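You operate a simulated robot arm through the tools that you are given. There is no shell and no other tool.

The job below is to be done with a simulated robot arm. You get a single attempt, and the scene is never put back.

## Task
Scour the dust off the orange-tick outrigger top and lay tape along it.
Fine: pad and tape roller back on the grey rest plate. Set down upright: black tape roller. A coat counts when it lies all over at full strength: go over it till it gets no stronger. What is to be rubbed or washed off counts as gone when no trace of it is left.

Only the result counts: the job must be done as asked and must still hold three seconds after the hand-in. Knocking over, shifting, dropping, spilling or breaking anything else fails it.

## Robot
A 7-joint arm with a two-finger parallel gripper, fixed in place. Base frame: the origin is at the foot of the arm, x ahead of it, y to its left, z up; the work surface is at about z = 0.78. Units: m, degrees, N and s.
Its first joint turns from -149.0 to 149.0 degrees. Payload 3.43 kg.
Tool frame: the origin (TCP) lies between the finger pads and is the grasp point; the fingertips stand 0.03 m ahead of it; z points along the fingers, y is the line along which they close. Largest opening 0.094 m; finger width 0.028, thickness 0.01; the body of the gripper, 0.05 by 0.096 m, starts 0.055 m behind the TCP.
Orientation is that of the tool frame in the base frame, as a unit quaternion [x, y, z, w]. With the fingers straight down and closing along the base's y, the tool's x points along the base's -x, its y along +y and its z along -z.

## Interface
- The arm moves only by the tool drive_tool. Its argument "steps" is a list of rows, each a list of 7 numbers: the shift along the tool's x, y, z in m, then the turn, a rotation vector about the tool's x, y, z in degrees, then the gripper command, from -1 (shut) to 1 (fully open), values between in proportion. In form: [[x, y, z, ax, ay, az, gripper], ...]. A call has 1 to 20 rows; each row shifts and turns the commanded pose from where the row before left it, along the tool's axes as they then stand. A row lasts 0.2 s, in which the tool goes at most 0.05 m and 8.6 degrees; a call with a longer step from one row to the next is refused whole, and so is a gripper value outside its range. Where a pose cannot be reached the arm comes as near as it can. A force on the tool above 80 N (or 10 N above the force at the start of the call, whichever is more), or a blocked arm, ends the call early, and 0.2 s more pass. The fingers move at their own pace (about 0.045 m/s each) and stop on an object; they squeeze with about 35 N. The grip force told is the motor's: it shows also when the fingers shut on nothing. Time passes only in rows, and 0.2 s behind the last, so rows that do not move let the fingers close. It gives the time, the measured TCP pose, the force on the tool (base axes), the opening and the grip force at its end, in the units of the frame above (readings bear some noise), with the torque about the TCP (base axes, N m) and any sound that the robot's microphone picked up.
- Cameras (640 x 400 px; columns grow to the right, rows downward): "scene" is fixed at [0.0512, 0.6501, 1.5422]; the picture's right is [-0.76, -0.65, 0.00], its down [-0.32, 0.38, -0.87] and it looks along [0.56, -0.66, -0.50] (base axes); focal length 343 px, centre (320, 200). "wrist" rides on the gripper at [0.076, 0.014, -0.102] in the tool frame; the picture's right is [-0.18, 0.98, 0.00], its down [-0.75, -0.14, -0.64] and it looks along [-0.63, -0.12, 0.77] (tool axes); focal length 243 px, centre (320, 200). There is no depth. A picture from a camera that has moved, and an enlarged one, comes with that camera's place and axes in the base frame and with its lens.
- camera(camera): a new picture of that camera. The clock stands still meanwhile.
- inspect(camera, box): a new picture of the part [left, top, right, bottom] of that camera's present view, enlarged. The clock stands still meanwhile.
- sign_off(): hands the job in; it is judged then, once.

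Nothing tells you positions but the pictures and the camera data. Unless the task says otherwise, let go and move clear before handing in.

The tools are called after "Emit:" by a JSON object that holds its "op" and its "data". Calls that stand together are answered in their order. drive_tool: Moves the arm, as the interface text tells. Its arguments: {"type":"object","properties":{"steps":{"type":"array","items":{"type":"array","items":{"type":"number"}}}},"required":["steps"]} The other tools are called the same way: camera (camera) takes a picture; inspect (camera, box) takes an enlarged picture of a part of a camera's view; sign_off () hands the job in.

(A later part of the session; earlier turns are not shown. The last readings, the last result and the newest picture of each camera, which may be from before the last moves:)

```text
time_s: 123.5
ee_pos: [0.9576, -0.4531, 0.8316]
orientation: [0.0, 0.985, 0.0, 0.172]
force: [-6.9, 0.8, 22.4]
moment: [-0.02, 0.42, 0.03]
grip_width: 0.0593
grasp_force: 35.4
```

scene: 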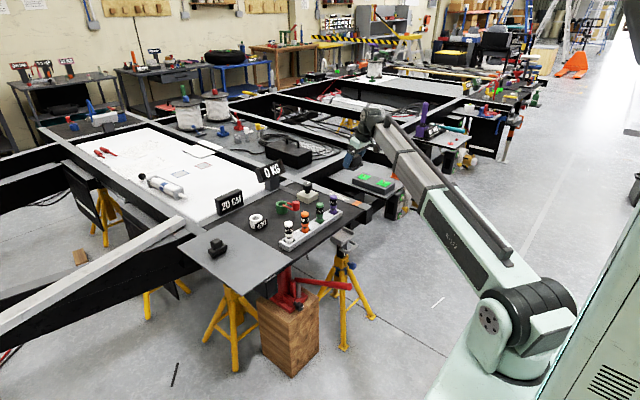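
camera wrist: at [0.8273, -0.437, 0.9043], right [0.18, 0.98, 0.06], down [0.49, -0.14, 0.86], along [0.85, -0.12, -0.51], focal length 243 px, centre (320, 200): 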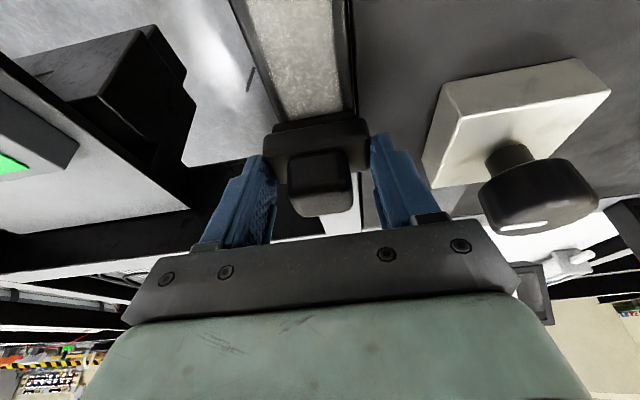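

Emit:
{"op": "drive_tool", "data": {"steps": [[0.0094, 0, -0.00345, 0, 0, 0, -1], [0.0094, 0, -0.00345, 0, 0, 0, -1], [0.0094, 0, -0.00345, 0, 0, 0, -1], [0.0094, 0, -0.00345, 0, 0, 0, -1], [0.0094, 0, -0.00345, 0, 0, 0, -1], [0.0094, 0, -0.00345, 0, 0, 0, -1], [0.0094, 0, -0.00345, 0, 0, 0, -1], [0.0094, 0, -0.00345, 0, 0, 0, -1], [0, 0, 0, 0, 0, 0, -1]]}}

Emit:
{"op": "drive_tool", "data": {"steps": [[0.0094, 0, -0.00345, 0, 0, 0, -1], [0.0094, 0, -0.00345, 0, 0, 0, -1], [0.0094, 0, -0.00345, 0, 0, 0, -1], [0.0094, 0, -0.00345, 0, 0, 0, -1], [0.0094, 0, -0.00345, 0, 0, 0, -1], [0.0094, 0, -0.00345, 0, 0, 0, -1], [0.0094, 0, -0.00345, 0, 0, 0, -1], [0.0094, 0, -0.00345, 0, 0, 0, -1], [0, 0, 0, 0, 0, 0, -1]]}}

Emit:
{"op": "inspect", "data": {"camera": "scene", "box": [310, 170, 370, 210]}}

```text
time_s: 125.5
ee_pos: [0.8776, -0.4511, 0.8311]
orientation: [0.001, 0.985, 0.001, 0.172]
force: [-1.1, 0.1, 4.8]
moment: [-0.1, 0.02, -0.03]
grip_width: 0.0591
grasp_force: 34.7
```

```text
time_s: 127.5
ee_pos: [0.7976, -0.4516, 0.8299]
orientation: [0.001, 0.985, 0.0, 0.172]
force: [3.1, 1.5, 12.8]
moment: [0.0, -0.1, -0.04]
grip_width: 0.0593
grasp_force: 35.1
```

```text
10.00 times, centred on (340, 190) of scene
camera zoom: at [0.0512, 0.6501, 1.5422], right [-0.76, -0.65, 0.0], down [-0.32, 0.38, -0.87], along [0.56, -0.66, -0.5], focal length 3432 px, centre (120, 300)
```

zoom: 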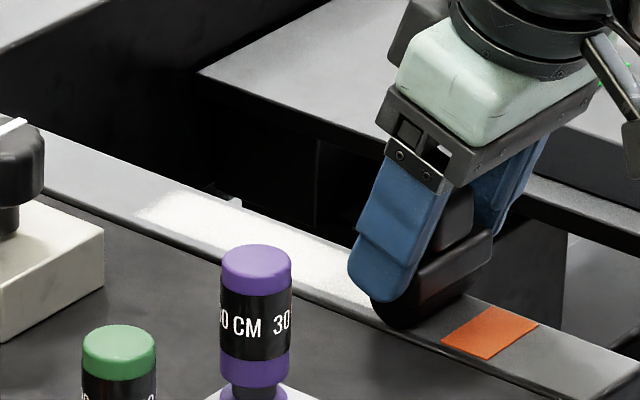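

The coat looks uniformly white with no further change in the scene view. I roll the last centimetre by the tick, then lift off and inspect the whole strip from above.

Emit:
{"op": "drive_tool", "data": {"steps": [[0.0056, 0, -0.00205, 0, 0, 0, -1], [-0.0094, 0, 0.00343, 0, 0, 0, -1], [-0.0094, 0, 0.00343, 0, 0, 0, -1], [0.0094, 0, -0.00343, 0, 0, 0, -1], [0.0094, 0, -0.00343, 0, 0, 0, -1], [0, 0, 0, 0, 0, 0, -1]]}}

Emit:
{"op": "drive_tool", "data": {"steps": [[-0.0034, 0, -0.0094, 0, 0, 0, -1], [-0.0137, 0, -0.0376, 0, 0, 0, -1], [-0.0137, 0, -0.0376, 0, 0, 0, -1], [-0.0137, 0, -0.0376, 0, 0, 0, -1], [-0.0068, 0, -0.0188, 0, 0, 0, -1], [0, 0, 0, 0, 0, 0, -1]]}}

Emit:
{"op": "camera", "data": {"camera": "wrist"}}

Emit:
{"op": "inspect", "data": {"camera": "wrist", "box": [240, 0, 400, 120]}}

Emit:
{"op": "inspect", "data": {"camera": "scene", "box": [310, 170, 370, 210]}}

```text
time_s: 128.9
ee_pos: [0.7913, -0.4526, 0.8305]
orientation: [0.001, 0.985, 0.0, 0.173]
force: [2.4, 1.9, 6.9]
moment: [-0.07, -0.08, 0.01]
grip_width: 0.0591
grasp_force: 35.0
```

```text
time_s: 130.3
ee_pos: [0.7932, -0.452, 0.9802]
orientation: [0.001, 0.985, 0.0, 0.171]
force: [0.8, -0.3, -1.4]
moment: [-0.02, 0.05, 0.0]
grip_width: 0.0591
grasp_force: 34.8
```

```text
taken
camera wrist: at [0.6864, -0.4382, 1.0506], right [0.17, 0.98, 0.06], down [0.49, -0.14, 0.86], along [0.85, -0.12, -0.51], focal length 243 px, centre (320, 200)
```

wrist: 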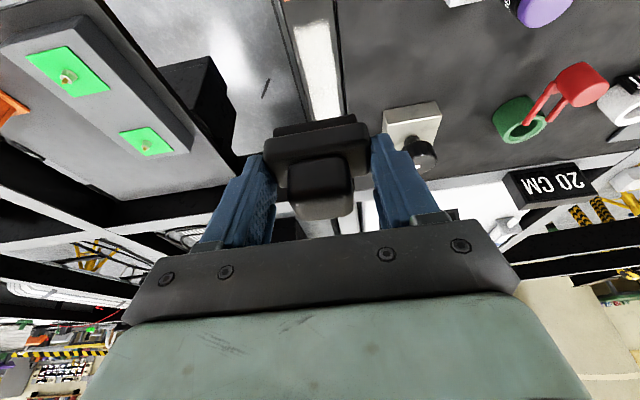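

```text
3.33 times, centred on (320, 60) of wrist
camera zoom: at [0.6864, -0.4382, 1.0506], right [0.17, 0.98, 0.06], down [0.49, -0.14, 0.86], along [0.85, -0.12, -0.51], focal length 809 px, centre (320, 667)
```

zoom: 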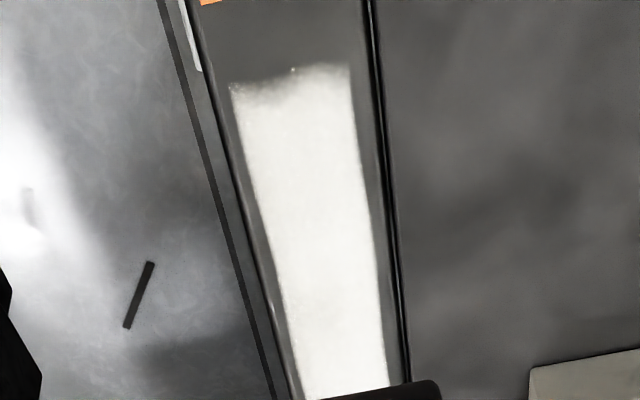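

```text
10.00 times, centred on (340, 190) of scene
camera zoom: at [0.0512, 0.6501, 1.5422], right [-0.76, -0.65, 0.0], down [-0.32, 0.38, -0.87], along [0.56, -0.66, -0.5], focal length 3432 px, centre (120, 300)
```

zoom: 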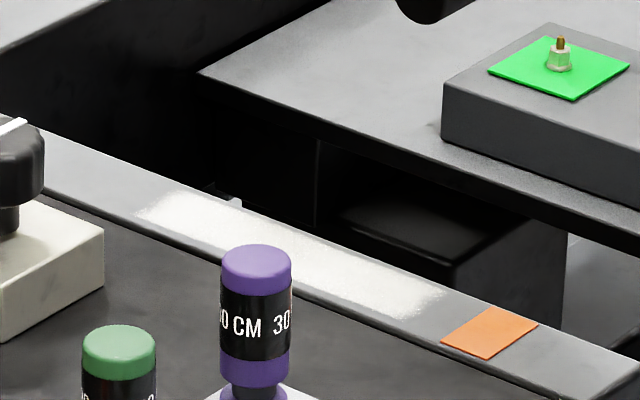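

The tape lies as an even white strip about 3.5 cm wide. I zoom in more on the near end and view the far end to judge whether any part is weaker.

Emit:
{"op": "inspect", "data": {"camera": "wrist", "box": [285, 5, 355, 55]}}

Emit:
{"op": "inspect", "data": {"camera": "scene", "box": [320, 183, 340, 198]}}

Emit:
{"op": "inspect", "data": {"camera": "scene", "box": [336, 188, 362, 206]}}

```text
8.00 times, centred on (320, 30) of wrist
camera zoom: at [0.6864, -0.4382, 1.0506], right [0.17, 0.98, 0.06], down [0.49, -0.14, 0.86], along [0.85, -0.12, -0.51], focal length 1941 px, centre (320, 1560)
```

zoom: 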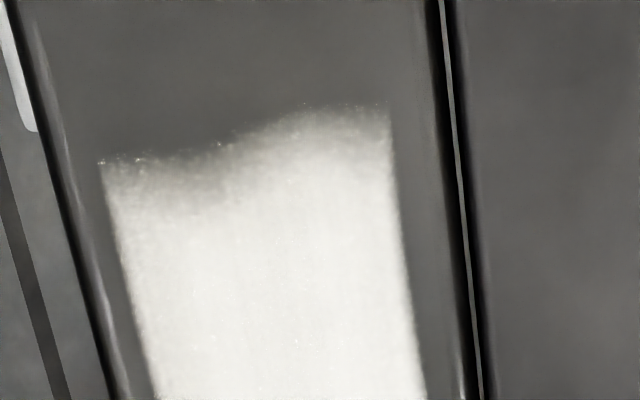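

```text
16.00 times, centred on (330, 190) of scene
camera zoom: at [0.0512, 0.6501, 1.5422], right [-0.76, -0.65, 0.0], down [-0.32, 0.38, -0.87], along [0.56, -0.66, -0.5], focal length 5490 px, centre (160, 352)
```

zoom: 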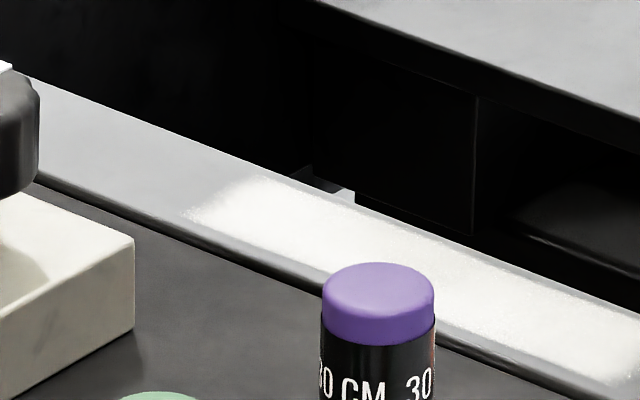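

```text
16.00 times, centred on (349, 197) of scene
camera zoom: at [0.0512, 0.6501, 1.5422], right [-0.76, -0.65, 0.0], down [-0.32, 0.38, -0.87], along [0.56, -0.66, -0.5], focal length 5490 px, centre (-144, 248)
```

zoom: 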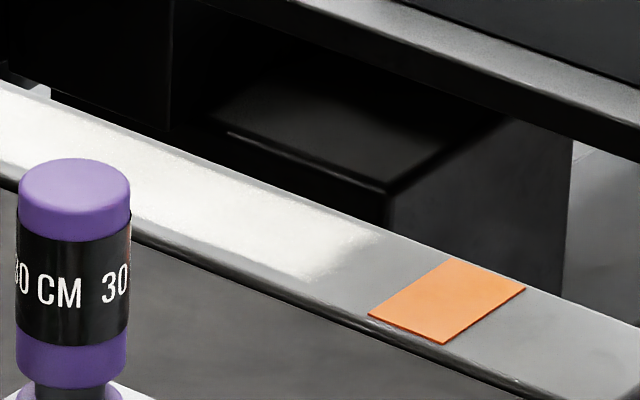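

The near edge shows a ~5 mm soft band; I want to know if the far edge (which was rolled well past) looks the same. I move the camera over the far end.

Emit:
{"op": "drive_tool", "data": {"steps": [[-0.0376, 0, 0.0137, 0, 0, 0, -1], [-0.0376, 0, 0.0137, 0, 0, 0, -1], [0, 0, 0, 0, 0, 0, -1]]}}

Emit:
{"op": "camera", "data": {"camera": "wrist"}}

Emit:
{"op": "inspect", "data": {"camera": "wrist", "box": [270, 40, 370, 120]}}

```text
time_s: 131.1
ee_pos: [0.8722, -0.4513, 0.9787]
orientation: [0.001, 0.985, 0.001, 0.172]
force: [0.4, 0.5, -1.4]
moment: [-0.03, -0.02, 0.0]
grip_width: 0.0593
grasp_force: 34.6
```

```text
taken
camera wrist: at [0.7647, -0.4372, 1.0502], right [0.18, 0.98, 0.06], down [0.49, -0.14, 0.86], along [0.85, -0.12, -0.51], focal length 243 px, centre (320, 200)
```

wrist: 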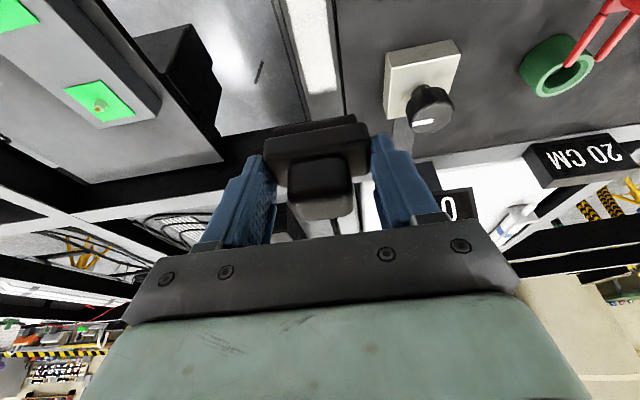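

```text
5.00 times, centred on (320, 80) of wrist
camera zoom: at [0.7647, -0.4372, 1.0502], right [0.18, 0.98, 0.06], down [0.49, -0.14, 0.86], along [0.85, -0.12, -0.51], focal length 1213 px, centre (320, 800)
```

zoom: 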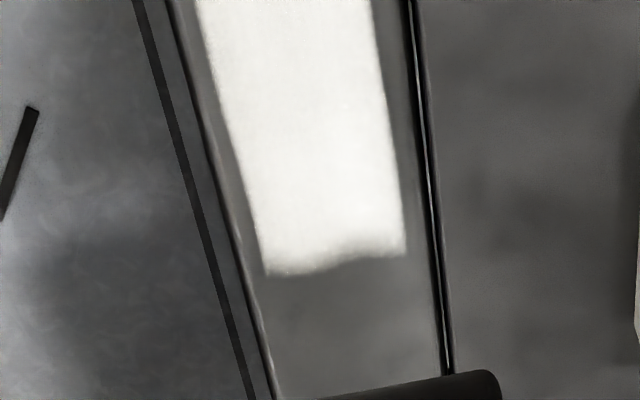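

The far edge is crisp and full, while the near edge by the tick is softer, so the near end needs more rolling. I go back down there.

Emit:
{"op": "drive_tool", "data": {"steps": [[0.0275, 0, 0.0265, 0, 0, 0, -1], [0.0275, 0, 0.0265, 0, 0, 0, -1], [0.0275, 0, 0.0265, 0, 0, 0, -1], [0.0275, 0, 0.0265, 0, 0, 0, -1], [0.002, 0, 0.0056, 0, 0, 0, -1], [0, 0, 0, 0, 0, 0, -1]]}}

Emit:
{"op": "drive_tool", "data": {"steps": [[0.00068, 0, 0.00188, 0, 0, 0, -1], [0.00034, 0, 0.00094, 0, 0, 0, -1], [0, 0, 0, 0, 0, 0, -1]]}}

Emit:
{"op": "drive_tool", "data": {"steps": [[0.00034, 0, 0.00094, 0, 0, 0, -1], [0, 0, 0, 0, 0, 0, -1]]}}

```text
time_s: 132.5
ee_pos: [0.8061, -0.4515, 0.8371]
orientation: [0.001, 0.985, 0.001, 0.171]
force: [-0.8, 0.0, -1.3]
moment: [-0.01, 0.01, 0.02]
grip_width: 0.0594
grasp_force: 34.8
```

```text
time_s: 133.3
ee_pos: [0.8043, -0.4513, 0.8352]
orientation: [0.001, 0.985, 0.001, 0.172]
force: [0.0, 0.0, -1.3]
moment: [0.02, 0.04, -0.01]
grip_width: 0.0594
grasp_force: 34.9
```

```text
time_s: 133.9
ee_pos: [0.8049, -0.452, 0.8325]
orientation: [0.001, 0.985, 0.001, 0.172]
force: [0.0, 0.7, -1.5]
moment: [0.0, 0.0, 0.04]
grip_width: 0.0592
grasp_force: 35.1
```

Emit:
{"op": "drive_tool", "data": {"steps": [[0.00034, 0, 0.00094, 0, 0, 0, -1], [0, 0, 0, 0, 0, 0, -1]]}}

Emit:
{"op": "drive_tool", "data": {"steps": [[0.00034, 0, 0.00094, 0, 0, 0, -1], [0, 0, 0, 0, 0, 0, -1]]}}

Emit:
{"op": "drive_tool", "data": {"steps": [[0.00034, 0, 0.00094, 0, 0, 0, -1], [0, 0, 0, 0, 0, 0, -1]]}}

```text
time_s: 134.5
ee_pos: [0.8042, -0.4516, 0.8329]
orientation: [0.001, 0.985, 0.001, 0.172]
force: [-0.2, 0.3, -1.0]
moment: [-0.01, 0.0, -0.02]
grip_width: 0.0592
grasp_force: 34.7
```

```text
time_s: 135.1
ee_pos: [0.8052, -0.4521, 0.8322]
orientation: [0.001, 0.985, 0.002, 0.172]
force: [0.0, 0.0, -1.5]
moment: [-0.02, 0.03, 0.03]
grip_width: 0.0592
grasp_force: 35.0
```

```text
time_s: 135.7
ee_pos: [0.8038, -0.4511, 0.8308]
orientation: [0.0, 0.985, 0.001, 0.172]
force: [-1.2, 0.6, 3.2]
moment: [-0.02, 0.11, 0.01]
grip_width: 0.0591
grasp_force: 35.1
```

Contact again. I add a little pressure and roll to and fro over the near end, stopping just short of the tick.

Emit:
{"op": "drive_tool", "data": {"steps": [[0.0002, 0, 0.00056, 0, 0, 0, -1], [0.0075, 0, -0.00274, 0, 0, 0, -1], [0.0066, 0, -0.0024, 0, 0, 0, -1], [0, 0, 0, 0, 0, 0, -1]]}}

Emit:
{"op": "drive_tool", "data": {"steps": [[-0.0075, 0, 0.00274, 0, 0, 0, -1], [-0.0075, 0, 0.00274, 0, 0, 0, -1], [-0.0075, 0, 0.00274, 0, 0, 0, -1], [0.0075, 0, -0.00274, 0, 0, 0, -1], [0.0075, 0, -0.00274, 0, 0, 0, -1], [0.0075, 0, -0.00274, 0, 0, 0, -1], [0, 0, 0, 0, 0, 0, -1]]}}

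Emit:
{"op": "drive_tool", "data": {"steps": [[-0.0075, 0, 0.00274, 0, 0, 0, -1], [-0.0075, 0, 0.00274, 0, 0, 0, -1], [-0.0075, 0, 0.00274, 0, 0, 0, -1], [-0.0075, 0, 0.00274, 0, 0, 0, -1], [-0.0075, 0, 0.00274, 0, 0, 0, -1], [0, 0, 0, 0, 0, 0, -1]]}}

Emit:
{"op": "inspect", "data": {"camera": "wrist", "box": [220, 0, 420, 150]}}

```text
time_s: 136.7
ee_pos: [0.7907, -0.4516, 0.8311]
orientation: [0.001, 0.985, 0.001, 0.172]
force: [2.6, 1.0, 5.9]
moment: [-0.11, -0.09, -0.05]
grip_width: 0.0592
grasp_force: 34.9
```

```text
time_s: 138.3
ee_pos: [0.791, -0.4516, 0.8304]
orientation: [0.0, 0.985, 0.0, 0.173]
force: [6.0, -0.3, 18.6]
moment: [-0.03, -0.27, -0.03]
grip_width: 0.0592
grasp_force: 34.2
```

```text
time_s: 139.7
ee_pos: [0.8305, -0.4525, 0.8315]
orientation: [0.001, 0.985, 0.0, 0.171]
force: [-8.3, -0.6, 25.9]
moment: [-0.02, 0.31, 0.0]
grip_width: 0.0596
grasp_force: 35.6
```

```text
2.67 times, centred on (320, 75) of wrist
camera zoom: at [0.7228, -0.4378, 0.9018], right [0.18, 0.98, 0.06], down [0.49, -0.14, 0.86], along [0.85, -0.12, -0.51], focal length 647 px, centre (320, 533)
```

zoom: 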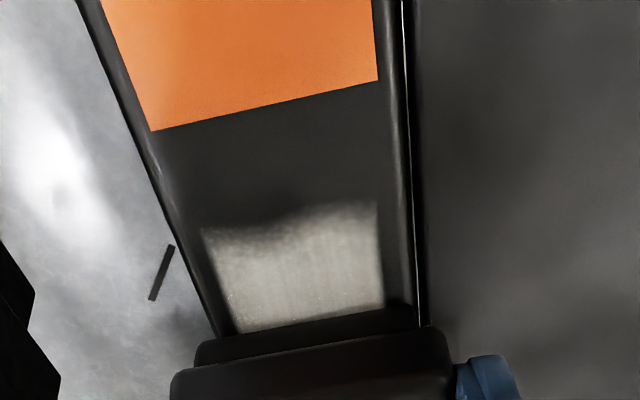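

The near edge by the tick still looks soft. I zoom closely on it to judge whether it's a ragged edge or weak coat.

Emit:
{"op": "inspect", "data": {"camera": "wrist", "box": [275, 65, 355, 125]}}

Emit:
{"op": "inspect", "data": {"camera": "scene", "box": [336, 188, 362, 206]}}

```text
6.67 times, centred on (315, 95) of wrist
camera zoom: at [0.7228, -0.4378, 0.9018], right [0.18, 0.98, 0.06], down [0.49, -0.14, 0.86], along [0.85, -0.12, -0.51], focal length 1618 px, centre (353, 900)
```

zoom: 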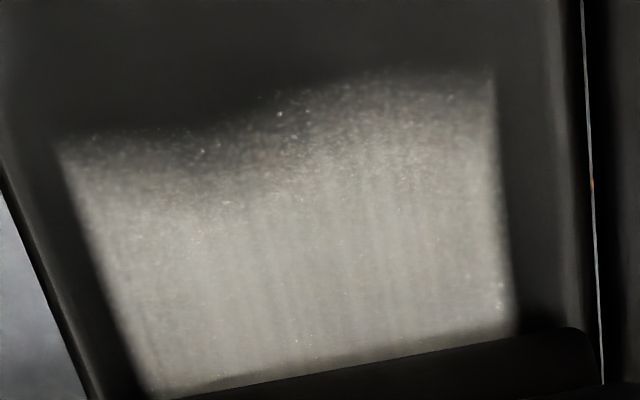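

```text
16.00 times, centred on (349, 197) of scene
camera zoom: at [0.0512, 0.6501, 1.5422], right [-0.76, -0.65, 0.0], down [-0.32, 0.38, -0.87], along [0.56, -0.66, -0.5], focal length 5490 px, centre (-144, 248)
```

zoom: 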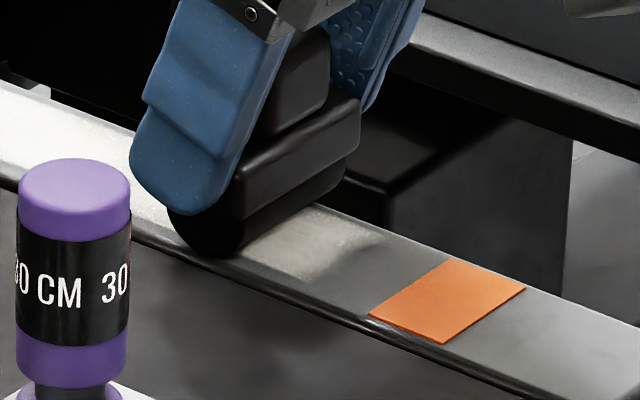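

The band near the tick hasn't changed with extra passes at this reach. I'll try once more, going a few millimetres closer to the tick with a gentle touch, and compare from the same pose.

Emit:
{"op": "drive_tool", "data": {"steps": [[0.0073, 0, -0.0032, 0, 0, 0, -1], [0.0075, 0, -0.00274, 0, 0, 0, -1], [0.0075, 0, -0.00274, 0, 0, 0, -1], [0.0075, 0, -0.00274, 0, 0, 0, -1], [0.0075, 0, -0.00274, 0, 0, 0, -1], [0.0019, 0, -0.0007, 0, 0, 0, -1], [0, 0, 0, 0, 0, 0, -1]]}}

Emit:
{"op": "drive_tool", "data": {"steps": [[0.0014, 0, -0.0005, 0, 0, 0, -1], [0, 0, 0, 0, 0, 0, -1]]}}

```text
time_s: 141.3
ee_pos: [0.7866, -0.4516, 0.8312]
orientation: [0.001, 0.985, 0.001, 0.17]
force: [3.5, 0.4, 1.8]
moment: [-0.09, -0.29, 0.09]
grip_width: 0.059
grasp_force: 35.3
```

```text
time_s: 141.9
ee_pos: [0.7887, -0.45, 0.8315]
orientation: [0.001, 0.985, 0.001, 0.172]
force: [12.3, 4.1, -3.3]
moment: [0.22, -0.62, 0.12]
grip_width: 0.0595
grasp_force: 34.5
```

It touches the tick at TCP x ≈ 0.787, so that's the limit. I back off 2 mm, restore downward pressure, and roll the near end a few more times.

Emit:
{"op": "drive_tool", "data": {"steps": [[-0.0025, 0, 0.0014, 0, 0, 0, -1], [0, 0, 0, 0, 0, 0, -1]]}}

Emit:
{"op": "drive_tool", "data": {"steps": [[0.0002, 0, 0.00056, 0, 0, 0, -1], [0, 0, 0, 0, 0, 0, -1]]}}

```text
time_s: 142.5
ee_pos: [0.7892, -0.4517, 0.8317]
orientation: [0.001, 0.985, 0.0, 0.171]
force: [-0.8, -0.4, 3.0]
moment: [0.02, 0.0, -0.01]
grip_width: 0.0592
grasp_force: 35.3
```

```text
time_s: 143.1
ee_pos: [0.7891, -0.4519, 0.8302]
orientation: [0.001, 0.985, -0.001, 0.171]
force: [-4.4, -2.4, 11.8]
moment: [-0.07, 0.19, 0.01]
grip_width: 0.0595
grasp_force: 34.8
```

Emit:
{"op": "drive_tool", "data": {"steps": [[-0.006, 0, 0.0022, 0, 0, 0, -1], [-0.006, 0, 0.0022, 0, 0, 0, -1], [0.006, 0, -0.0022, 0, 0, 0, -1], [0.006, 0, -0.0022, 0, 0, 0, -1], [-0.006, 0, 0.0022, 0, 0, 0, -1], [-0.006, 0, 0.0022, 0, 0, 0, -1], [0.006, 0, -0.0022, 0, 0, 0, -1], [0.006, 0, -0.0022, 0, 0, 0, -1], [-0.006, 0, 0.0022, 0, 0, 0, -1], [-0.006, 0, 0.0022, 0, 0, 0, -1], [0.006, 0, -0.0022, 0, 0, 0, -1], [0.006, 0, -0.0022, 0, 0, 0, -1], [0, 0, 0, 0, 0, 0, -1]]}}

Emit:
{"op": "drive_tool", "data": {"steps": [[-0.0075, 0, 0.00274, 0, 0, 0, -1], [-0.0075, 0, 0.00274, 0, 0, 0, -1], [-0.0075, 0, 0.00274, 0, 0, 0, -1], [-0.0075, 0, 0.00274, 0, 0, 0, -1], [-0.0075, 0, 0.00274, 0, 0, 0, -1], [0, 0, 0, 0, 0, 0, -1]]}}

Emit:
{"op": "inspect", "data": {"camera": "wrist", "box": [275, 65, 355, 125]}}

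```text
time_s: 145.9
ee_pos: [0.7884, -0.4503, 0.8302]
orientation: [0.001, 0.985, 0.001, 0.172]
force: [6.2, 0.9, 17.2]
moment: [-0.05, -0.42, 0.03]
grip_width: 0.0592
grasp_force: 34.8
```

```text
time_s: 147.3
ee_pos: [0.8286, -0.4505, 0.8297]
orientation: [0.001, 0.985, 0.0, 0.172]
force: [-3.7, -0.3, 8.3]
moment: [-0.04, 0.01, 0.03]
grip_width: 0.0596
grasp_force: 35.6
```

```text
6.67 times, centred on (315, 95) of wrist
camera zoom: at [0.7222, -0.4375, 0.9016], right [0.18, 0.98, 0.06], down [0.49, -0.14, 0.86], along [0.85, -0.12, -0.51], focal length 1618 px, centre (353, 900)
```

zoom: 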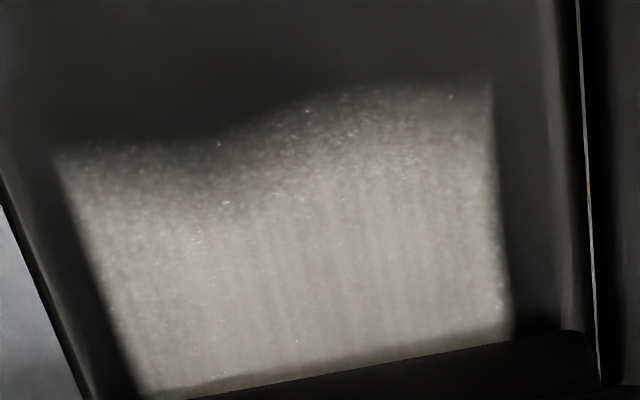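

No change at the near edge after six more strokes, so it's a naturally ragged edge at full strength. I do one more full forward pass and compare the strip with the earlier view from the same spot.

Emit:
{"op": "drive_tool", "data": {"steps": [[-0.0094, 0, 0.00344, 0, 0, 0, -1], [-0.0094, 0, 0.00344, 0, 0, 0, -1], [-0.0094, 0, 0.00344, 0, 0, 0, -1], [-0.0094, 0, 0.00344, 0, 0, 0, -1], [-0.0094, 0, 0.00346, 0, 0, 0, -1], [-0.0094, 0, 0.00346, 0, 0, 0, -1], [0, 0, 0, 0, 0, 0, -1]]}}

Emit:
{"op": "drive_tool", "data": {"steps": [[-0.0094, 0, 0.00356, 0, 0, 0, -1], [-0.0094, 0, 0.00356, 0, 0, 0, -1], [-0.0094, 0, 0.00356, 0, 0, 0, -1], [-0.0094, 0, 0.00356, 0, 0, 0, -1], [-0.0094, 0, 0.00356, 0, 0, 0, -1], [0, 0, 0, 0, 0, 0, -1]]}}

Emit:
{"op": "inspect", "data": {"camera": "wrist", "box": [220, 0, 420, 150]}}

Emit:
{"op": "inspect", "data": {"camera": "scene", "box": [310, 170, 370, 210]}}

```text
time_s: 148.9
ee_pos: [0.887, -0.4506, 0.8297]
orientation: [0.001, 0.985, 0.0, 0.173]
force: [-8.4, -1.7, 27.7]
moment: [0.03, 0.25, 0.02]
grip_width: 0.0592
grasp_force: 35.0
```

```text
time_s: 150.3
ee_pos: [0.9382, -0.4522, 0.8291]
orientation: [0.0, 0.985, 0.0, 0.172]
force: [-9.2, -0.8, 28.6]
moment: [-0.08, 0.06, -0.03]
grip_width: 0.0591
grasp_force: 35.1
```

```text
2.67 times, centred on (320, 75) of wrist
camera zoom: at [0.8311, -0.4382, 0.9001], right [0.18, 0.98, 0.06], down [0.49, -0.14, 0.86], along [0.85, -0.12, -0.51], focal length 647 px, centre (320, 533)
```

zoom: 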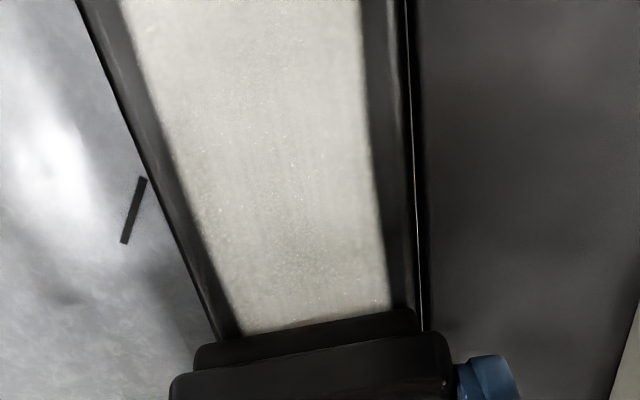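

```text
10.00 times, centred on (340, 190) of scene
camera zoom: at [0.0512, 0.6501, 1.5422], right [-0.76, -0.65, 0.0], down [-0.32, 0.38, -0.87], along [0.56, -0.66, -0.5], focal length 3432 px, centre (120, 300)
```

zoom: 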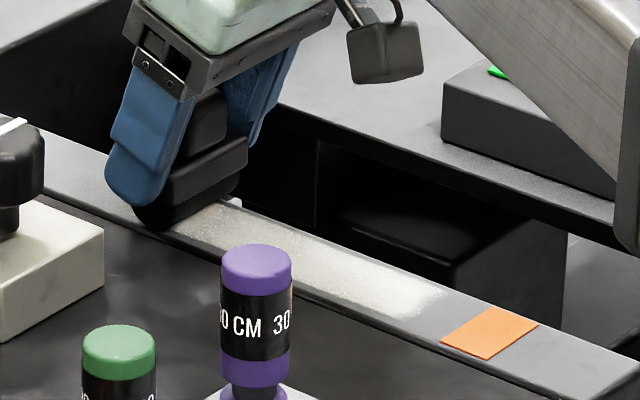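

The strip looks identical to the earlier view, so the coat is at full strength. I lift off and carry the roller back toward the rest plate.

Emit:
{"op": "drive_tool", "data": {"steps": [[-0.0034, 0, -0.0094, 0, 0, 0, -1], [-0.0103, 0, -0.0282, 0, 0, 0, -1], [0.0308, 0, -0.0325, 0, 0, 0, -1], [0.0308, 0, -0.0325, 0, 0, 0, -1], [0.0308, 0, -0.0325, 0, 0, 0, -1], [-0.0137, 0, -0.0376, 0, 0, 0, -1], [0, 0, 0, 0, 0, 0, -1]]}}

Emit:
{"op": "camera", "data": {"camera": "wrist"}}

Emit:
{"op": "inspect", "data": {"camera": "scene", "box": [310, 170, 370, 210]}}

```text
time_s: 151.9
ee_pos: [0.8217, -0.451, 0.9715]
orientation: [0.001, 0.985, 0.001, 0.171]
force: [-0.5, 0.2, -1.5]
moment: [-0.06, 0.02, 0.01]
grip_width: 0.0593
grasp_force: 35.5
```

```text
taken
camera wrist: at [0.7147, -0.4368, 1.0417], right [0.18, 0.98, 0.06], down [0.49, -0.14, 0.86], along [0.85, -0.12, -0.51], focal length 243 px, centre (320, 200)
```

wrist: 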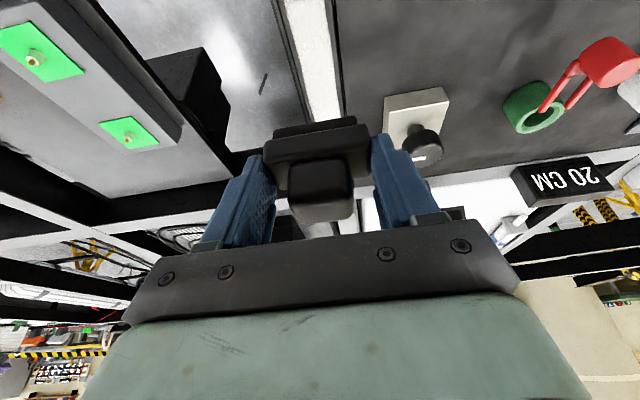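

```text
10.00 times, centred on (340, 190) of scene
camera zoom: at [0.0512, 0.6501, 1.5422], right [-0.76, -0.65, 0.0], down [-0.32, 0.38, -0.87], along [0.56, -0.66, -0.5], focal length 3432 px, centre (120, 300)
```

zoom: 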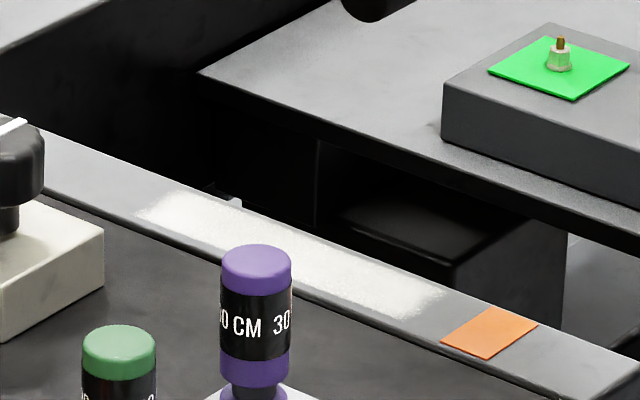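

The strip is complete in the scene view. One more unshadowed look at the tick-end edge before leaving.

Emit:
{"op": "drive_tool", "data": {"steps": [[0.0376, 0, -0.0137, 0, 0, 0, -1], [0.0094, 0, -0.0034, 0, 0, 0, -1], [0, 0, 0, 0, 0, 0, -1]]}}

Emit:
{"op": "inspect", "data": {"camera": "wrist", "box": [285, 20, 355, 70]}}

Emit:
{"op": "inspect", "data": {"camera": "wrist", "box": [260, 0, 380, 110]}}

```text
time_s: 152.7
ee_pos: [0.7722, -0.45, 0.9704]
orientation: [0.0, 0.985, 0.0, 0.171]
force: [-1.0, 0.0, -0.7]
moment: [-0.02, 0.02, -0.01]
grip_width: 0.0595
grasp_force: 35.3
```

```text
8.00 times, centred on (320, 45) of wrist
camera zoom: at [0.666, -0.4366, 1.0406], right [0.17, 0.98, 0.06], down [0.49, -0.14, 0.86], along [0.85, -0.12, -0.51], focal length 1941 px, centre (320, 1440)
```

zoom: 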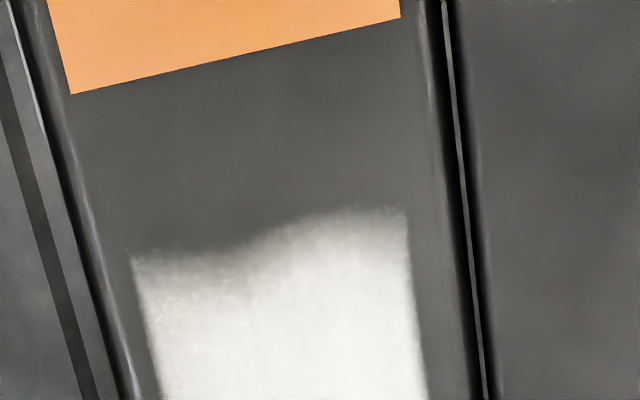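

```text
3.64 times, centred on (320, 55) of wrist
camera zoom: at [0.666, -0.4366, 1.0406], right [0.17, 0.98, 0.06], down [0.49, -0.14, 0.86], along [0.85, -0.12, -0.51], focal length 882 px, centre (320, 727)
```

zoom: 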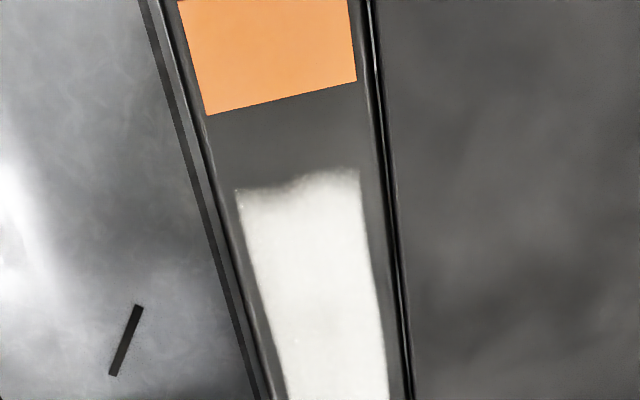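

The near edge is stronger than before, so extra strokes did help there. I'll do another session at the tick end to be sure it's at its limit.

Emit:
{"op": "drive_tool", "data": {"steps": [[0.0048, -0.0003, 0.0337, 0, 0, 0, -1], [0.0048, -0.0003, 0.0337, 0, 0, 0, -1], [0.0048, -0.0003, 0.0337, 0, 0, 0, -1], [0.0048, -0.0003, 0.0337, 0, 0, 0, -1], [0, 0, 0, 0, 0, 0, -1]]}}

Emit:
{"op": "drive_tool", "data": {"steps": [[0.00137, 0, 0.00376, 0, 0, 0, -1], [0.00034, 0, 0.00094, 0, 0, 0, -1], [0, 0, 0, 0, 0, 0, -1]]}}

Emit:
{"op": "drive_tool", "data": {"steps": [[0.00034, 0, 0.00094, 0, 0, 0, -1], [0, 0, 0, 0, 0, 0, -1]]}}

```text
time_s: 153.9
ee_pos: [0.7978, -0.4537, 0.8369]
orientation: [0.001, 0.985, 0.0, 0.172]
force: [-0.2, -1.1, -1.2]
moment: [0.02, 0.0, 0.03]
grip_width: 0.0593
grasp_force: 35.2
```

```text
time_s: 154.7
ee_pos: [0.7976, -0.4532, 0.8306]
orientation: [0.0, 0.985, 0.001, 0.172]
force: [-0.5, 0.7, -1.0]
moment: [0.01, 0.04, -0.02]
grip_width: 0.0592
grasp_force: 35.3
```

```text
time_s: 155.3
ee_pos: [0.7968, -0.4536, 0.8294]
orientation: [0.001, 0.985, 0.0, 0.172]
force: [0.2, 0.1, -1.1]
moment: [-0.02, 0.01, 0.01]
grip_width: 0.0595
grasp_force: 34.6
```

Emit:
{"op": "drive_tool", "data": {"steps": [[0.00034, 0, 0.00094, 0, 0, 0, -1], [0, 0, 0, 0, 0, 0, -1]]}}

Emit:
{"op": "drive_tool", "data": {"steps": [[0.00034, 0, 0.00094, 0, 0, 0, -1], [0, 0, 0, 0, 0, 0, -1]]}}

```text
time_s: 155.9
ee_pos: [0.7971, -0.4537, 0.8288]
orientation: [0.0, 0.985, 0.0, 0.171]
force: [-0.6, 0.5, 5.9]
moment: [-0.15, -0.1, 0.04]
grip_width: 0.0592
grasp_force: 35.0
```

```text
time_s: 156.5
ee_pos: [0.7969, -0.4526, 0.8293]
orientation: [0.001, 0.985, 0.0, 0.173]
force: [-2.9, 0.3, 18.7]
moment: [-0.12, -0.11, -0.02]
grip_width: 0.0591
grasp_force: 34.7
```

Emit:
{"op": "drive_tool", "data": {"steps": [[0.0072, 0, -0.0028, 0, 0, 0, -1], [-0.0075, 0, 0.00274, 0, 0, 0, -1], [-0.0075, 0, 0.00274, 0, 0, 0, -1], [0.0075, 0, -0.00274, 0, 0, 0, -1], [0.0075, 0, -0.00274, 0, 0, 0, -1], [-0.0075, 0, 0.00274, 0, 0, 0, -1], [-0.0075, 0, 0.00274, 0, 0, 0, -1], [0.0075, 0, -0.00274, 0, 0, 0, -1], [0.0075, 0, -0.00274, 0, 0, 0, -1], [-0.0075, 0, 0.00274, 0, 0, 0, -1], [-0.0075, 0, 0.00274, 0, 0, 0, -1], [0.0075, 0, -0.00274, 0, 0, 0, -1], [0.0075, 0, -0.00274, 0, 0, 0, -1], [-0.0075, 0, 0.00274, 0, 0, 0, -1], [-0.0075, 0, 0.00274, 0, 0, 0, -1], [0.0075, 0, -0.00274, 0, 0, 0, -1], [0.0075, 0, -0.00274, 0, 0, 0, -1], [0, 0, 0, 0, 0, 0, -1]]}}

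Emit:
{"op": "drive_tool", "data": {"steps": [[-0.0075, 0, 0.00274, 0, 0, 0, -1], [-0.0075, 0, 0.00274, 0, 0, 0, -1], [0.0075, 0, -0.00274, 0, 0, 0, -1], [0.0075, 0, -0.00274, 0, 0, 0, -1], [-0.0075, 0, 0.00274, 0, 0, 0, -1], [-0.0075, 0, 0.00274, 0, 0, 0, -1], [0.0075, 0, -0.00274, 0, 0, 0, -1], [0.0075, 0, -0.00274, 0, 0, 0, -1], [0, 0, 0, 0, 0, 0, -1]]}}

```text
time_s: 160.3
ee_pos: [0.7912, -0.4524, 0.8277]
orientation: [0.0, 0.985, 0.0, 0.173]
force: [10.2, -1.0, 25.6]
moment: [-0.08, -0.52, -0.01]
grip_width: 0.0594
grasp_force: 34.9
```

```text
time_s: 162.3
ee_pos: [0.7902, -0.4525, 0.8274]
orientation: [0.0, 0.985, 0.0, 0.172]
force: [3.8, 1.2, 12.4]
moment: [-0.09, -0.17, 0.05]
grip_width: 0.0593
grasp_force: 34.7
```

Several firm strokes done at the tick end. I lift to the same viewing pose as before and compare the edge.

Emit:
{"op": "drive_tool", "data": {"steps": [[-0.0034, 0, -0.0094, 0, 0, 0, -1], [-0.0137, 0, -0.0376, 0, 0, 0, -1], [-0.0137, 0, -0.0376, 0, 0, 0, -1], [-0.0137, 0, -0.0376, 0, 0, 0, -1], [0.0144, 0, -0.0209, 0, 0, 0, -1], [0, 0, 0, 0, 0, 0, -1]]}}

Emit:
{"op": "inspect", "data": {"camera": "wrist", "box": [285, 20, 355, 70]}}

Emit:
{"op": "camera", "data": {"camera": "wrist"}}

```text
time_s: 163.7
ee_pos: [0.7694, -0.4544, 0.9745]
orientation: [0.001, 0.985, 0.0, 0.171]
force: [0.0, -0.9, -1.4]
moment: [-0.02, 0.0, -0.02]
grip_width: 0.0592
grasp_force: 35.4
```

```text
8.00 times, centred on (320, 45) of wrist
camera zoom: at [0.6632, -0.4399, 1.0448], right [0.17, 0.98, 0.06], down [0.49, -0.14, 0.86], along [0.85, -0.12, -0.51], focal length 1941 px, centre (320, 1440)
```

zoom: 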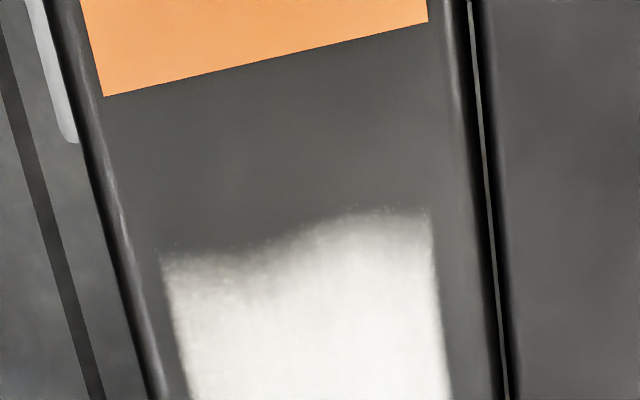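

```text
taken
camera wrist: at [0.6632, -0.4399, 1.0448], right [0.17, 0.98, 0.06], down [0.49, -0.14, 0.86], along [0.85, -0.12, -0.51], focal length 243 px, centre (320, 200)
```

wrist: 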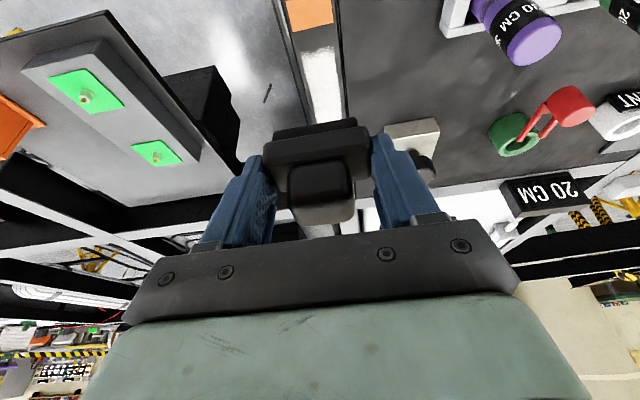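

No further change: the ragged edge is inherent and the coat is full. Now I carry the roller back over the bottles at z ≈ 0.975 to the rest plate.

Emit:
{"op": "drive_tool", "data": {"steps": [[-0.0282, 0.02, 0.0083, 0, 0, 0, -1], [0, 0.04, 0, 0, 0, 0, -1], [0, 0.045, 0, 0, 0, 0, -1], [0, 0.045, 0, 0, 0, 0, -1], [0, 0.045, 0, 0, 0, 0, -1], [0, 0.045, 0, 0, 0, 0, -1], [0, 0.045, 0, 0, 0, 0, -1], [0, 0.045, 0, 0, 0, 0, -1], [0, 0.045, 0, 0, 0, 0, -1], [0, 0.045, 0, 0, 0, 0, -1], [0, 0.045, 0, 0, 0, 0, -1], [0, 0.045, 0, 0, 0, 0, -1], [0, 0.045, 0, 0, 0, 0, -1], [0, 0.038, 0, 0, 0, 0, -1], [0, 0.02, 0, 0, 0, 0, -1], [-0.0282, 0, 0.0103, 0, 0, 0, -1], [-0.0376, 0, 0.0137, 0, 0, 0, -1], [-0.0376, 0, 0.0137, 0, 0, 0, -1], [0, 0, 0, 0, 0, 0, -1]]}}

Emit:
{"op": "camera", "data": {"camera": "wrist"}}

Emit:
{"op": "inspect", "data": {"camera": "scene", "box": [180, 170, 300, 290]}}

```text
time_s: 167.7
ee_pos: [0.9116, 0.16, 0.9729]
orientation: [0.001, 0.985, 0.0, 0.172]
force: [0.6, -0.1, -0.4]
moment: [0.01, -0.02, 0.0]
grip_width: 0.0591
grasp_force: 34.5
```

```text
taken
camera wrist: at [0.805, 0.1742, 1.0435], right [0.17, 0.98, 0.06], down [0.49, -0.14, 0.86], along [0.85, -0.12, -0.51], focal length 243 px, centre (320, 200)
```

wrist: 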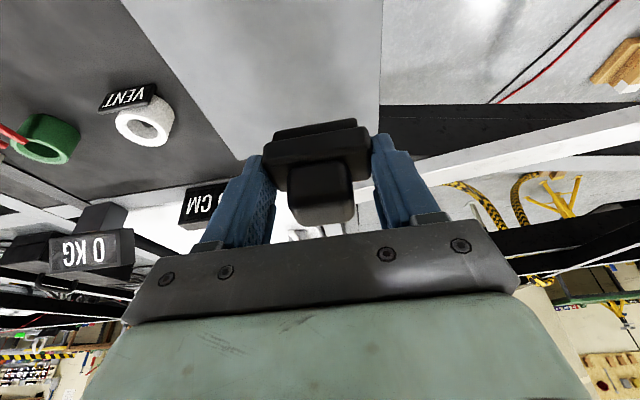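

```text
3.33 times, centred on (240, 230) of scene
camera zoom: at [0.0512, 0.6501, 1.5422], right [-0.76, -0.65, 0.0], down [-0.32, 0.38, -0.87], along [0.56, -0.66, -0.5], focal length 1144 px, centre (587, 100)
```

zoom: 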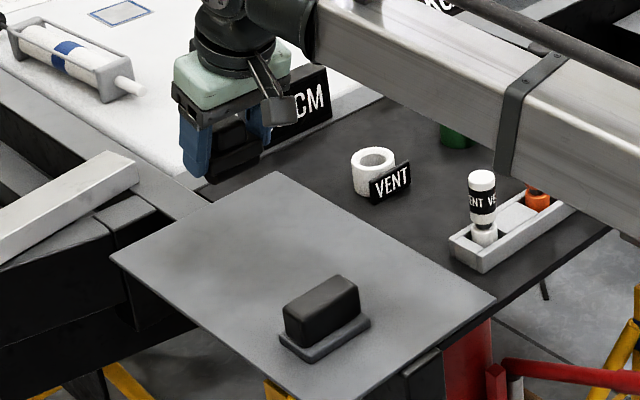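

The roller is above its place on the rest plate, with the pad clear. I lower it to near the plate, then in small steps.

Emit:
{"op": "drive_tool", "data": {"steps": [[0.0112, 0, 0.0308, 0, 0, 0, -1], [0.0112, 0, 0.0308, 0, 0, 0, -1], [0.0112, 0, 0.0308, 0, 0, 0, -1], [0.0112, 0, 0.0308, 0, 0, 0, -1], [0, 0, 0, 0, 0, 0, -1]]}}

Emit:
{"op": "inspect", "data": {"camera": "scene", "box": [195, 210, 255, 270]}}

Emit:
{"op": "inspect", "data": {"camera": "wrist", "box": [230, 60, 420, 230]}}

```text
time_s: 168.9
ee_pos: [0.9103, 0.1605, 0.8428]
orientation: [0.001, 0.985, 0.0, 0.172]
force: [-0.5, 1.5, -1.3]
moment: [-0.01, 0.02, 0.02]
grip_width: 0.0594
grasp_force: 35.5
```

```text
6.67 times, centred on (225, 240) of scene
camera zoom: at [0.0512, 0.6501, 1.5422], right [-0.76, -0.65, 0.0], down [-0.32, 0.38, -0.87], along [0.56, -0.66, -0.5], focal length 2288 px, centre (953, -67)
```

zoom: 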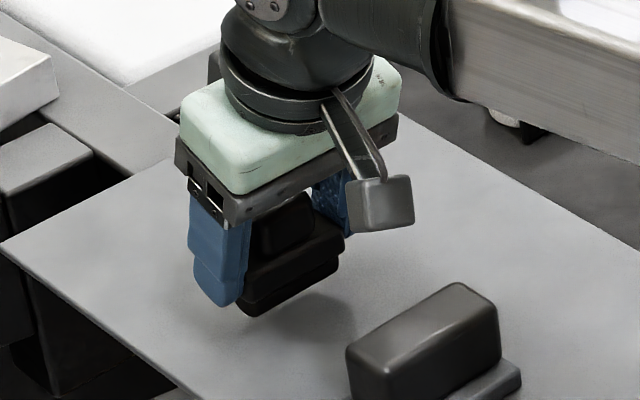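

```text
2.35 times, centred on (325, 145) of wrist
camera zoom: at [0.8034, 0.1734, 0.9137], right [0.17, 0.98, 0.06], down [0.49, -0.14, 0.86], along [0.85, -0.12, -0.51], focal length 571 px, centre (308, 329)
```

zoom: 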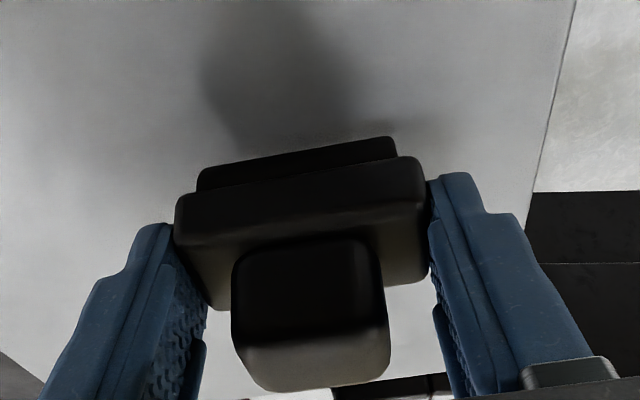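

Emit:
{"op": "drive_tool", "data": {"steps": [[0.00068, 0, 0.00188, 0, 0, 0, -1], [0.00068, 0, 0.00188, 0, 0, 0, -1], [0, 0, 0, 0, 0, 0, -1]]}}

Emit:
{"op": "drive_tool", "data": {"steps": [[0.00068, 0, 0.00188, 0, 0, 0, -1], [0, 0, 0, 0, 0, 0, -1]]}}

Emit:
{"op": "drive_tool", "data": {"steps": [[0.00034, 0, 0.00094, 0, 0, 0, -1], [0, 0, 0, 0, 0, 0, -1]]}}

Emit:
{"op": "drive_tool", "data": {"steps": [[0.00034, 0, 0.00094, 0, 0, 0, -1], [0, 0, 0, 0, 0, 0, -1]]}}

```text
time_s: 169.7
ee_pos: [0.9093, 0.1605, 0.8394]
orientation: [0.001, 0.985, 0.0, 0.173]
force: [-0.4, -0.9, -1.3]
moment: [-0.03, -0.01, 0.0]
grip_width: 0.0593
grasp_force: 35.0
```

```text
time_s: 170.3
ee_pos: [0.9106, 0.1593, 0.8376]
orientation: [0.001, 0.985, 0.001, 0.172]
force: [-0.5, 0.4, -1.1]
moment: [-0.03, 0.01, -0.03]
grip_width: 0.0593
grasp_force: 35.5
```

```text
time_s: 170.9
ee_pos: [0.9105, 0.1596, 0.8378]
orientation: [0.001, 0.985, 0.001, 0.171]
force: [-0.5, 0.5, -2.0]
moment: [0.02, 0.0, -0.01]
grip_width: 0.0595
grasp_force: 35.5
```

```text
time_s: 171.5
ee_pos: [0.9103, 0.1601, 0.8366]
orientation: [0.0, 0.985, 0.001, 0.171]
force: [1.0, -0.2, -1.2]
moment: [-0.03, 0.0, -0.02]
grip_width: 0.0594
grasp_force: 35.3
```

Emit:
{"op": "drive_tool", "data": {"steps": [[0.00034, 0, 0.00094, 0, 0, 0, -1], [0, 0, 0, 0, 0, 0, -1]]}}

Emit:
{"op": "drive_tool", "data": {"steps": [[0.00034, 0, 0.00094, 0, 0, 0, -1], [0, 0, 0, 0, 0, 0, -1]]}}

Emit:
{"op": "drive_tool", "data": {"steps": [[0.00034, 0, 0.00094, 0, 0, 0, -1], [0, 0, 0, 0, 0, 0, -1]]}}

```text
time_s: 172.1
ee_pos: [0.909, 0.1588, 0.8348]
orientation: [0.001, 0.985, 0.001, 0.172]
force: [-0.4, 0.1, -1.9]
moment: [0.02, 0.01, -0.01]
grip_width: 0.0595
grasp_force: 34.8
```

```text
time_s: 172.7
ee_pos: [0.9089, 0.1602, 0.8338]
orientation: [0.001, 0.985, 0.001, 0.172]
force: [0.2, 0.2, -1.6]
moment: [0.01, 0.02, -0.01]
grip_width: 0.0593
grasp_force: 35.6
```

```text
time_s: 173.3
ee_pos: [0.9093, 0.1601, 0.8338]
orientation: [0.001, 0.985, 0.001, 0.173]
force: [-2.1, -0.2, 12.6]
moment: [-0.3, 0.14, -0.02]
grip_width: 0.0594
grasp_force: 35.5
```

The roller touches the plate (12 N). I ease off slightly and open the fingers.

Emit:
{"op": "drive_tool", "data": {"steps": [[-0.0002, 0, -0.00066, 0, 0, 0, -1], [0, 0, 0, 0, 0, 0, 0.4], [0, 0, 0, 0, 0, 0, 0.7], [0, 0, 0, 0, 0, 0, 1], [0, 0, 0, 0, 0, 0, 1], [0, 0, 0, 0, 0, 0, 1]]}}

Emit:
{"op": "inspect", "data": {"camera": "scene", "box": [195, 210, 255, 270]}}

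Emit:
{"op": "inspect", "data": {"camera": "wrist", "box": [230, 60, 420, 230]}}

```text
time_s: 174.7
ee_pos: [0.9103, 0.1596, 0.8342]
orientation: [0.001, 0.985, 0.0, 0.172]
force: [0.1, 0.3, 0.0]
moment: [-0.01, 0.01, 0.0]
grip_width: 0.0939
grasp_force: 0.1
```

```text
6.67 times, centred on (225, 240) of scene
camera zoom: at [0.0512, 0.6501, 1.5422], right [-0.76, -0.65, 0.0], down [-0.32, 0.38, -0.87], along [0.56, -0.66, -0.5], focal length 2288 px, centre (953, -67)
```

zoom: 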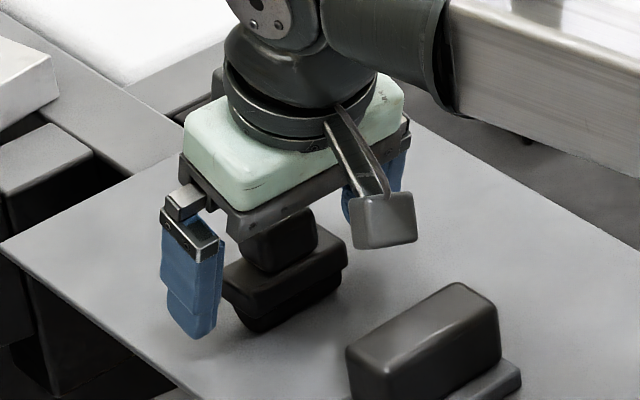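

```text
2.35 times, centred on (325, 145) of wrist
camera zoom: at [0.8031, 0.1734, 0.9043], right [0.17, 0.98, 0.06], down [0.49, -0.14, 0.86], along [0.85, -0.12, -0.51], focal length 571 px, centre (308, 329)
```

zoom: 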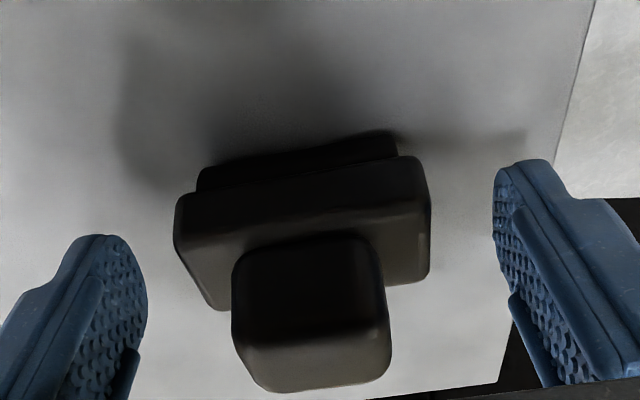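

The roller stands upright on the plate. I rise straight up clear of it.

Emit:
{"op": "drive_tool", "data": {"steps": [[-0.0034, 0, -0.0094, 0, 0, 0, 1], [-0.0068, 0, -0.0188, 0, 0, 0, 1], [-0.0137, 0, -0.0376, 0, 0, 0, 1], [-0.0137, 0, -0.0376, 0, 0, 0, 1], [-0.0137, 0, -0.0376, 0, 0, 0, 1], [0.0282, -0.03, -0.0103, 0, 0, 0, 1], [0.0282, -0.04, -0.0103, 0, 0, 0, 1], [0, -0.04, 0, 0, 0, 0, 1], [0, 0, 0, 0, 0, 0, 1]]}}

Emit:
{"op": "camera", "data": {"camera": "scene"}}

Emit:
{"op": "inspect", "data": {"camera": "scene", "box": [195, 220, 275, 290]}}

Emit:
{"op": "camera", "data": {"camera": "wrist"}}

```text
time_s: 176.7
ee_pos: [0.849, 0.0485, 0.9813]
orientation: [0.001, 0.985, 0.001, 0.171]
force: [0.4, 0.3, 0.0]
moment: [-0.02, -0.02, 0.02]
grip_width: 0.0941
grasp_force: 0.0
```

```text
taken
```

scene: 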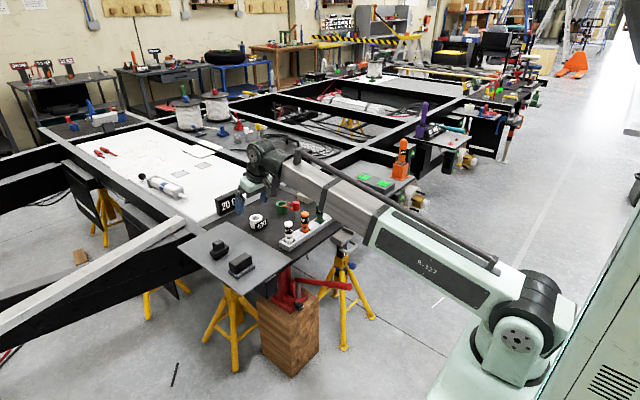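

```text
5.71 times, centred on (235, 255) of scene
camera zoom: at [0.0512, 0.6501, 1.5422], right [-0.76, -0.65, 0.0], down [-0.32, 0.38, -0.87], along [0.56, -0.66, -0.5], focal length 1961 px, centre (806, -114)
```

zoom: 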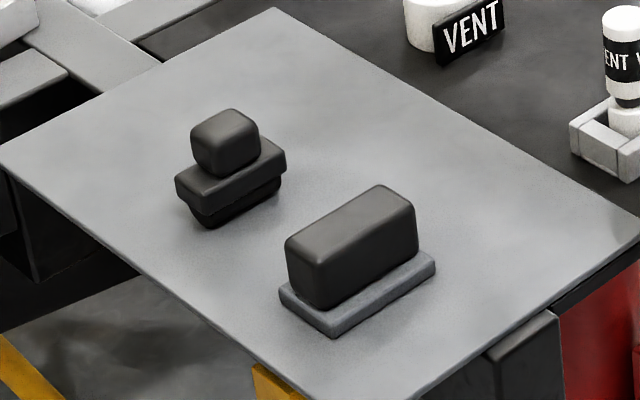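

```text
taken
camera wrist: at [0.7427, 0.0626, 1.0524], right [0.17, 0.98, 0.06], down [0.49, -0.14, 0.86], along [0.85, -0.12, -0.51], focal length 243 px, centre (320, 200)
```

wrist: 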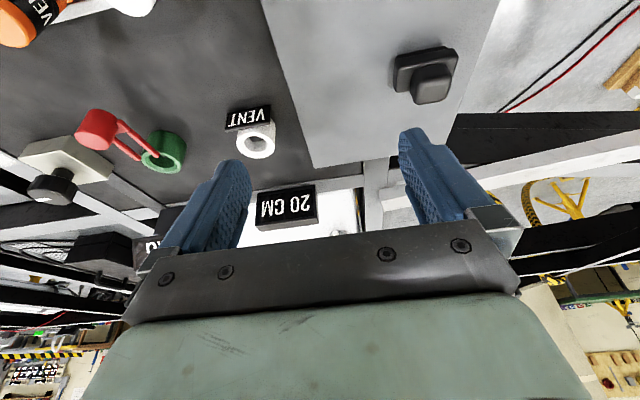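

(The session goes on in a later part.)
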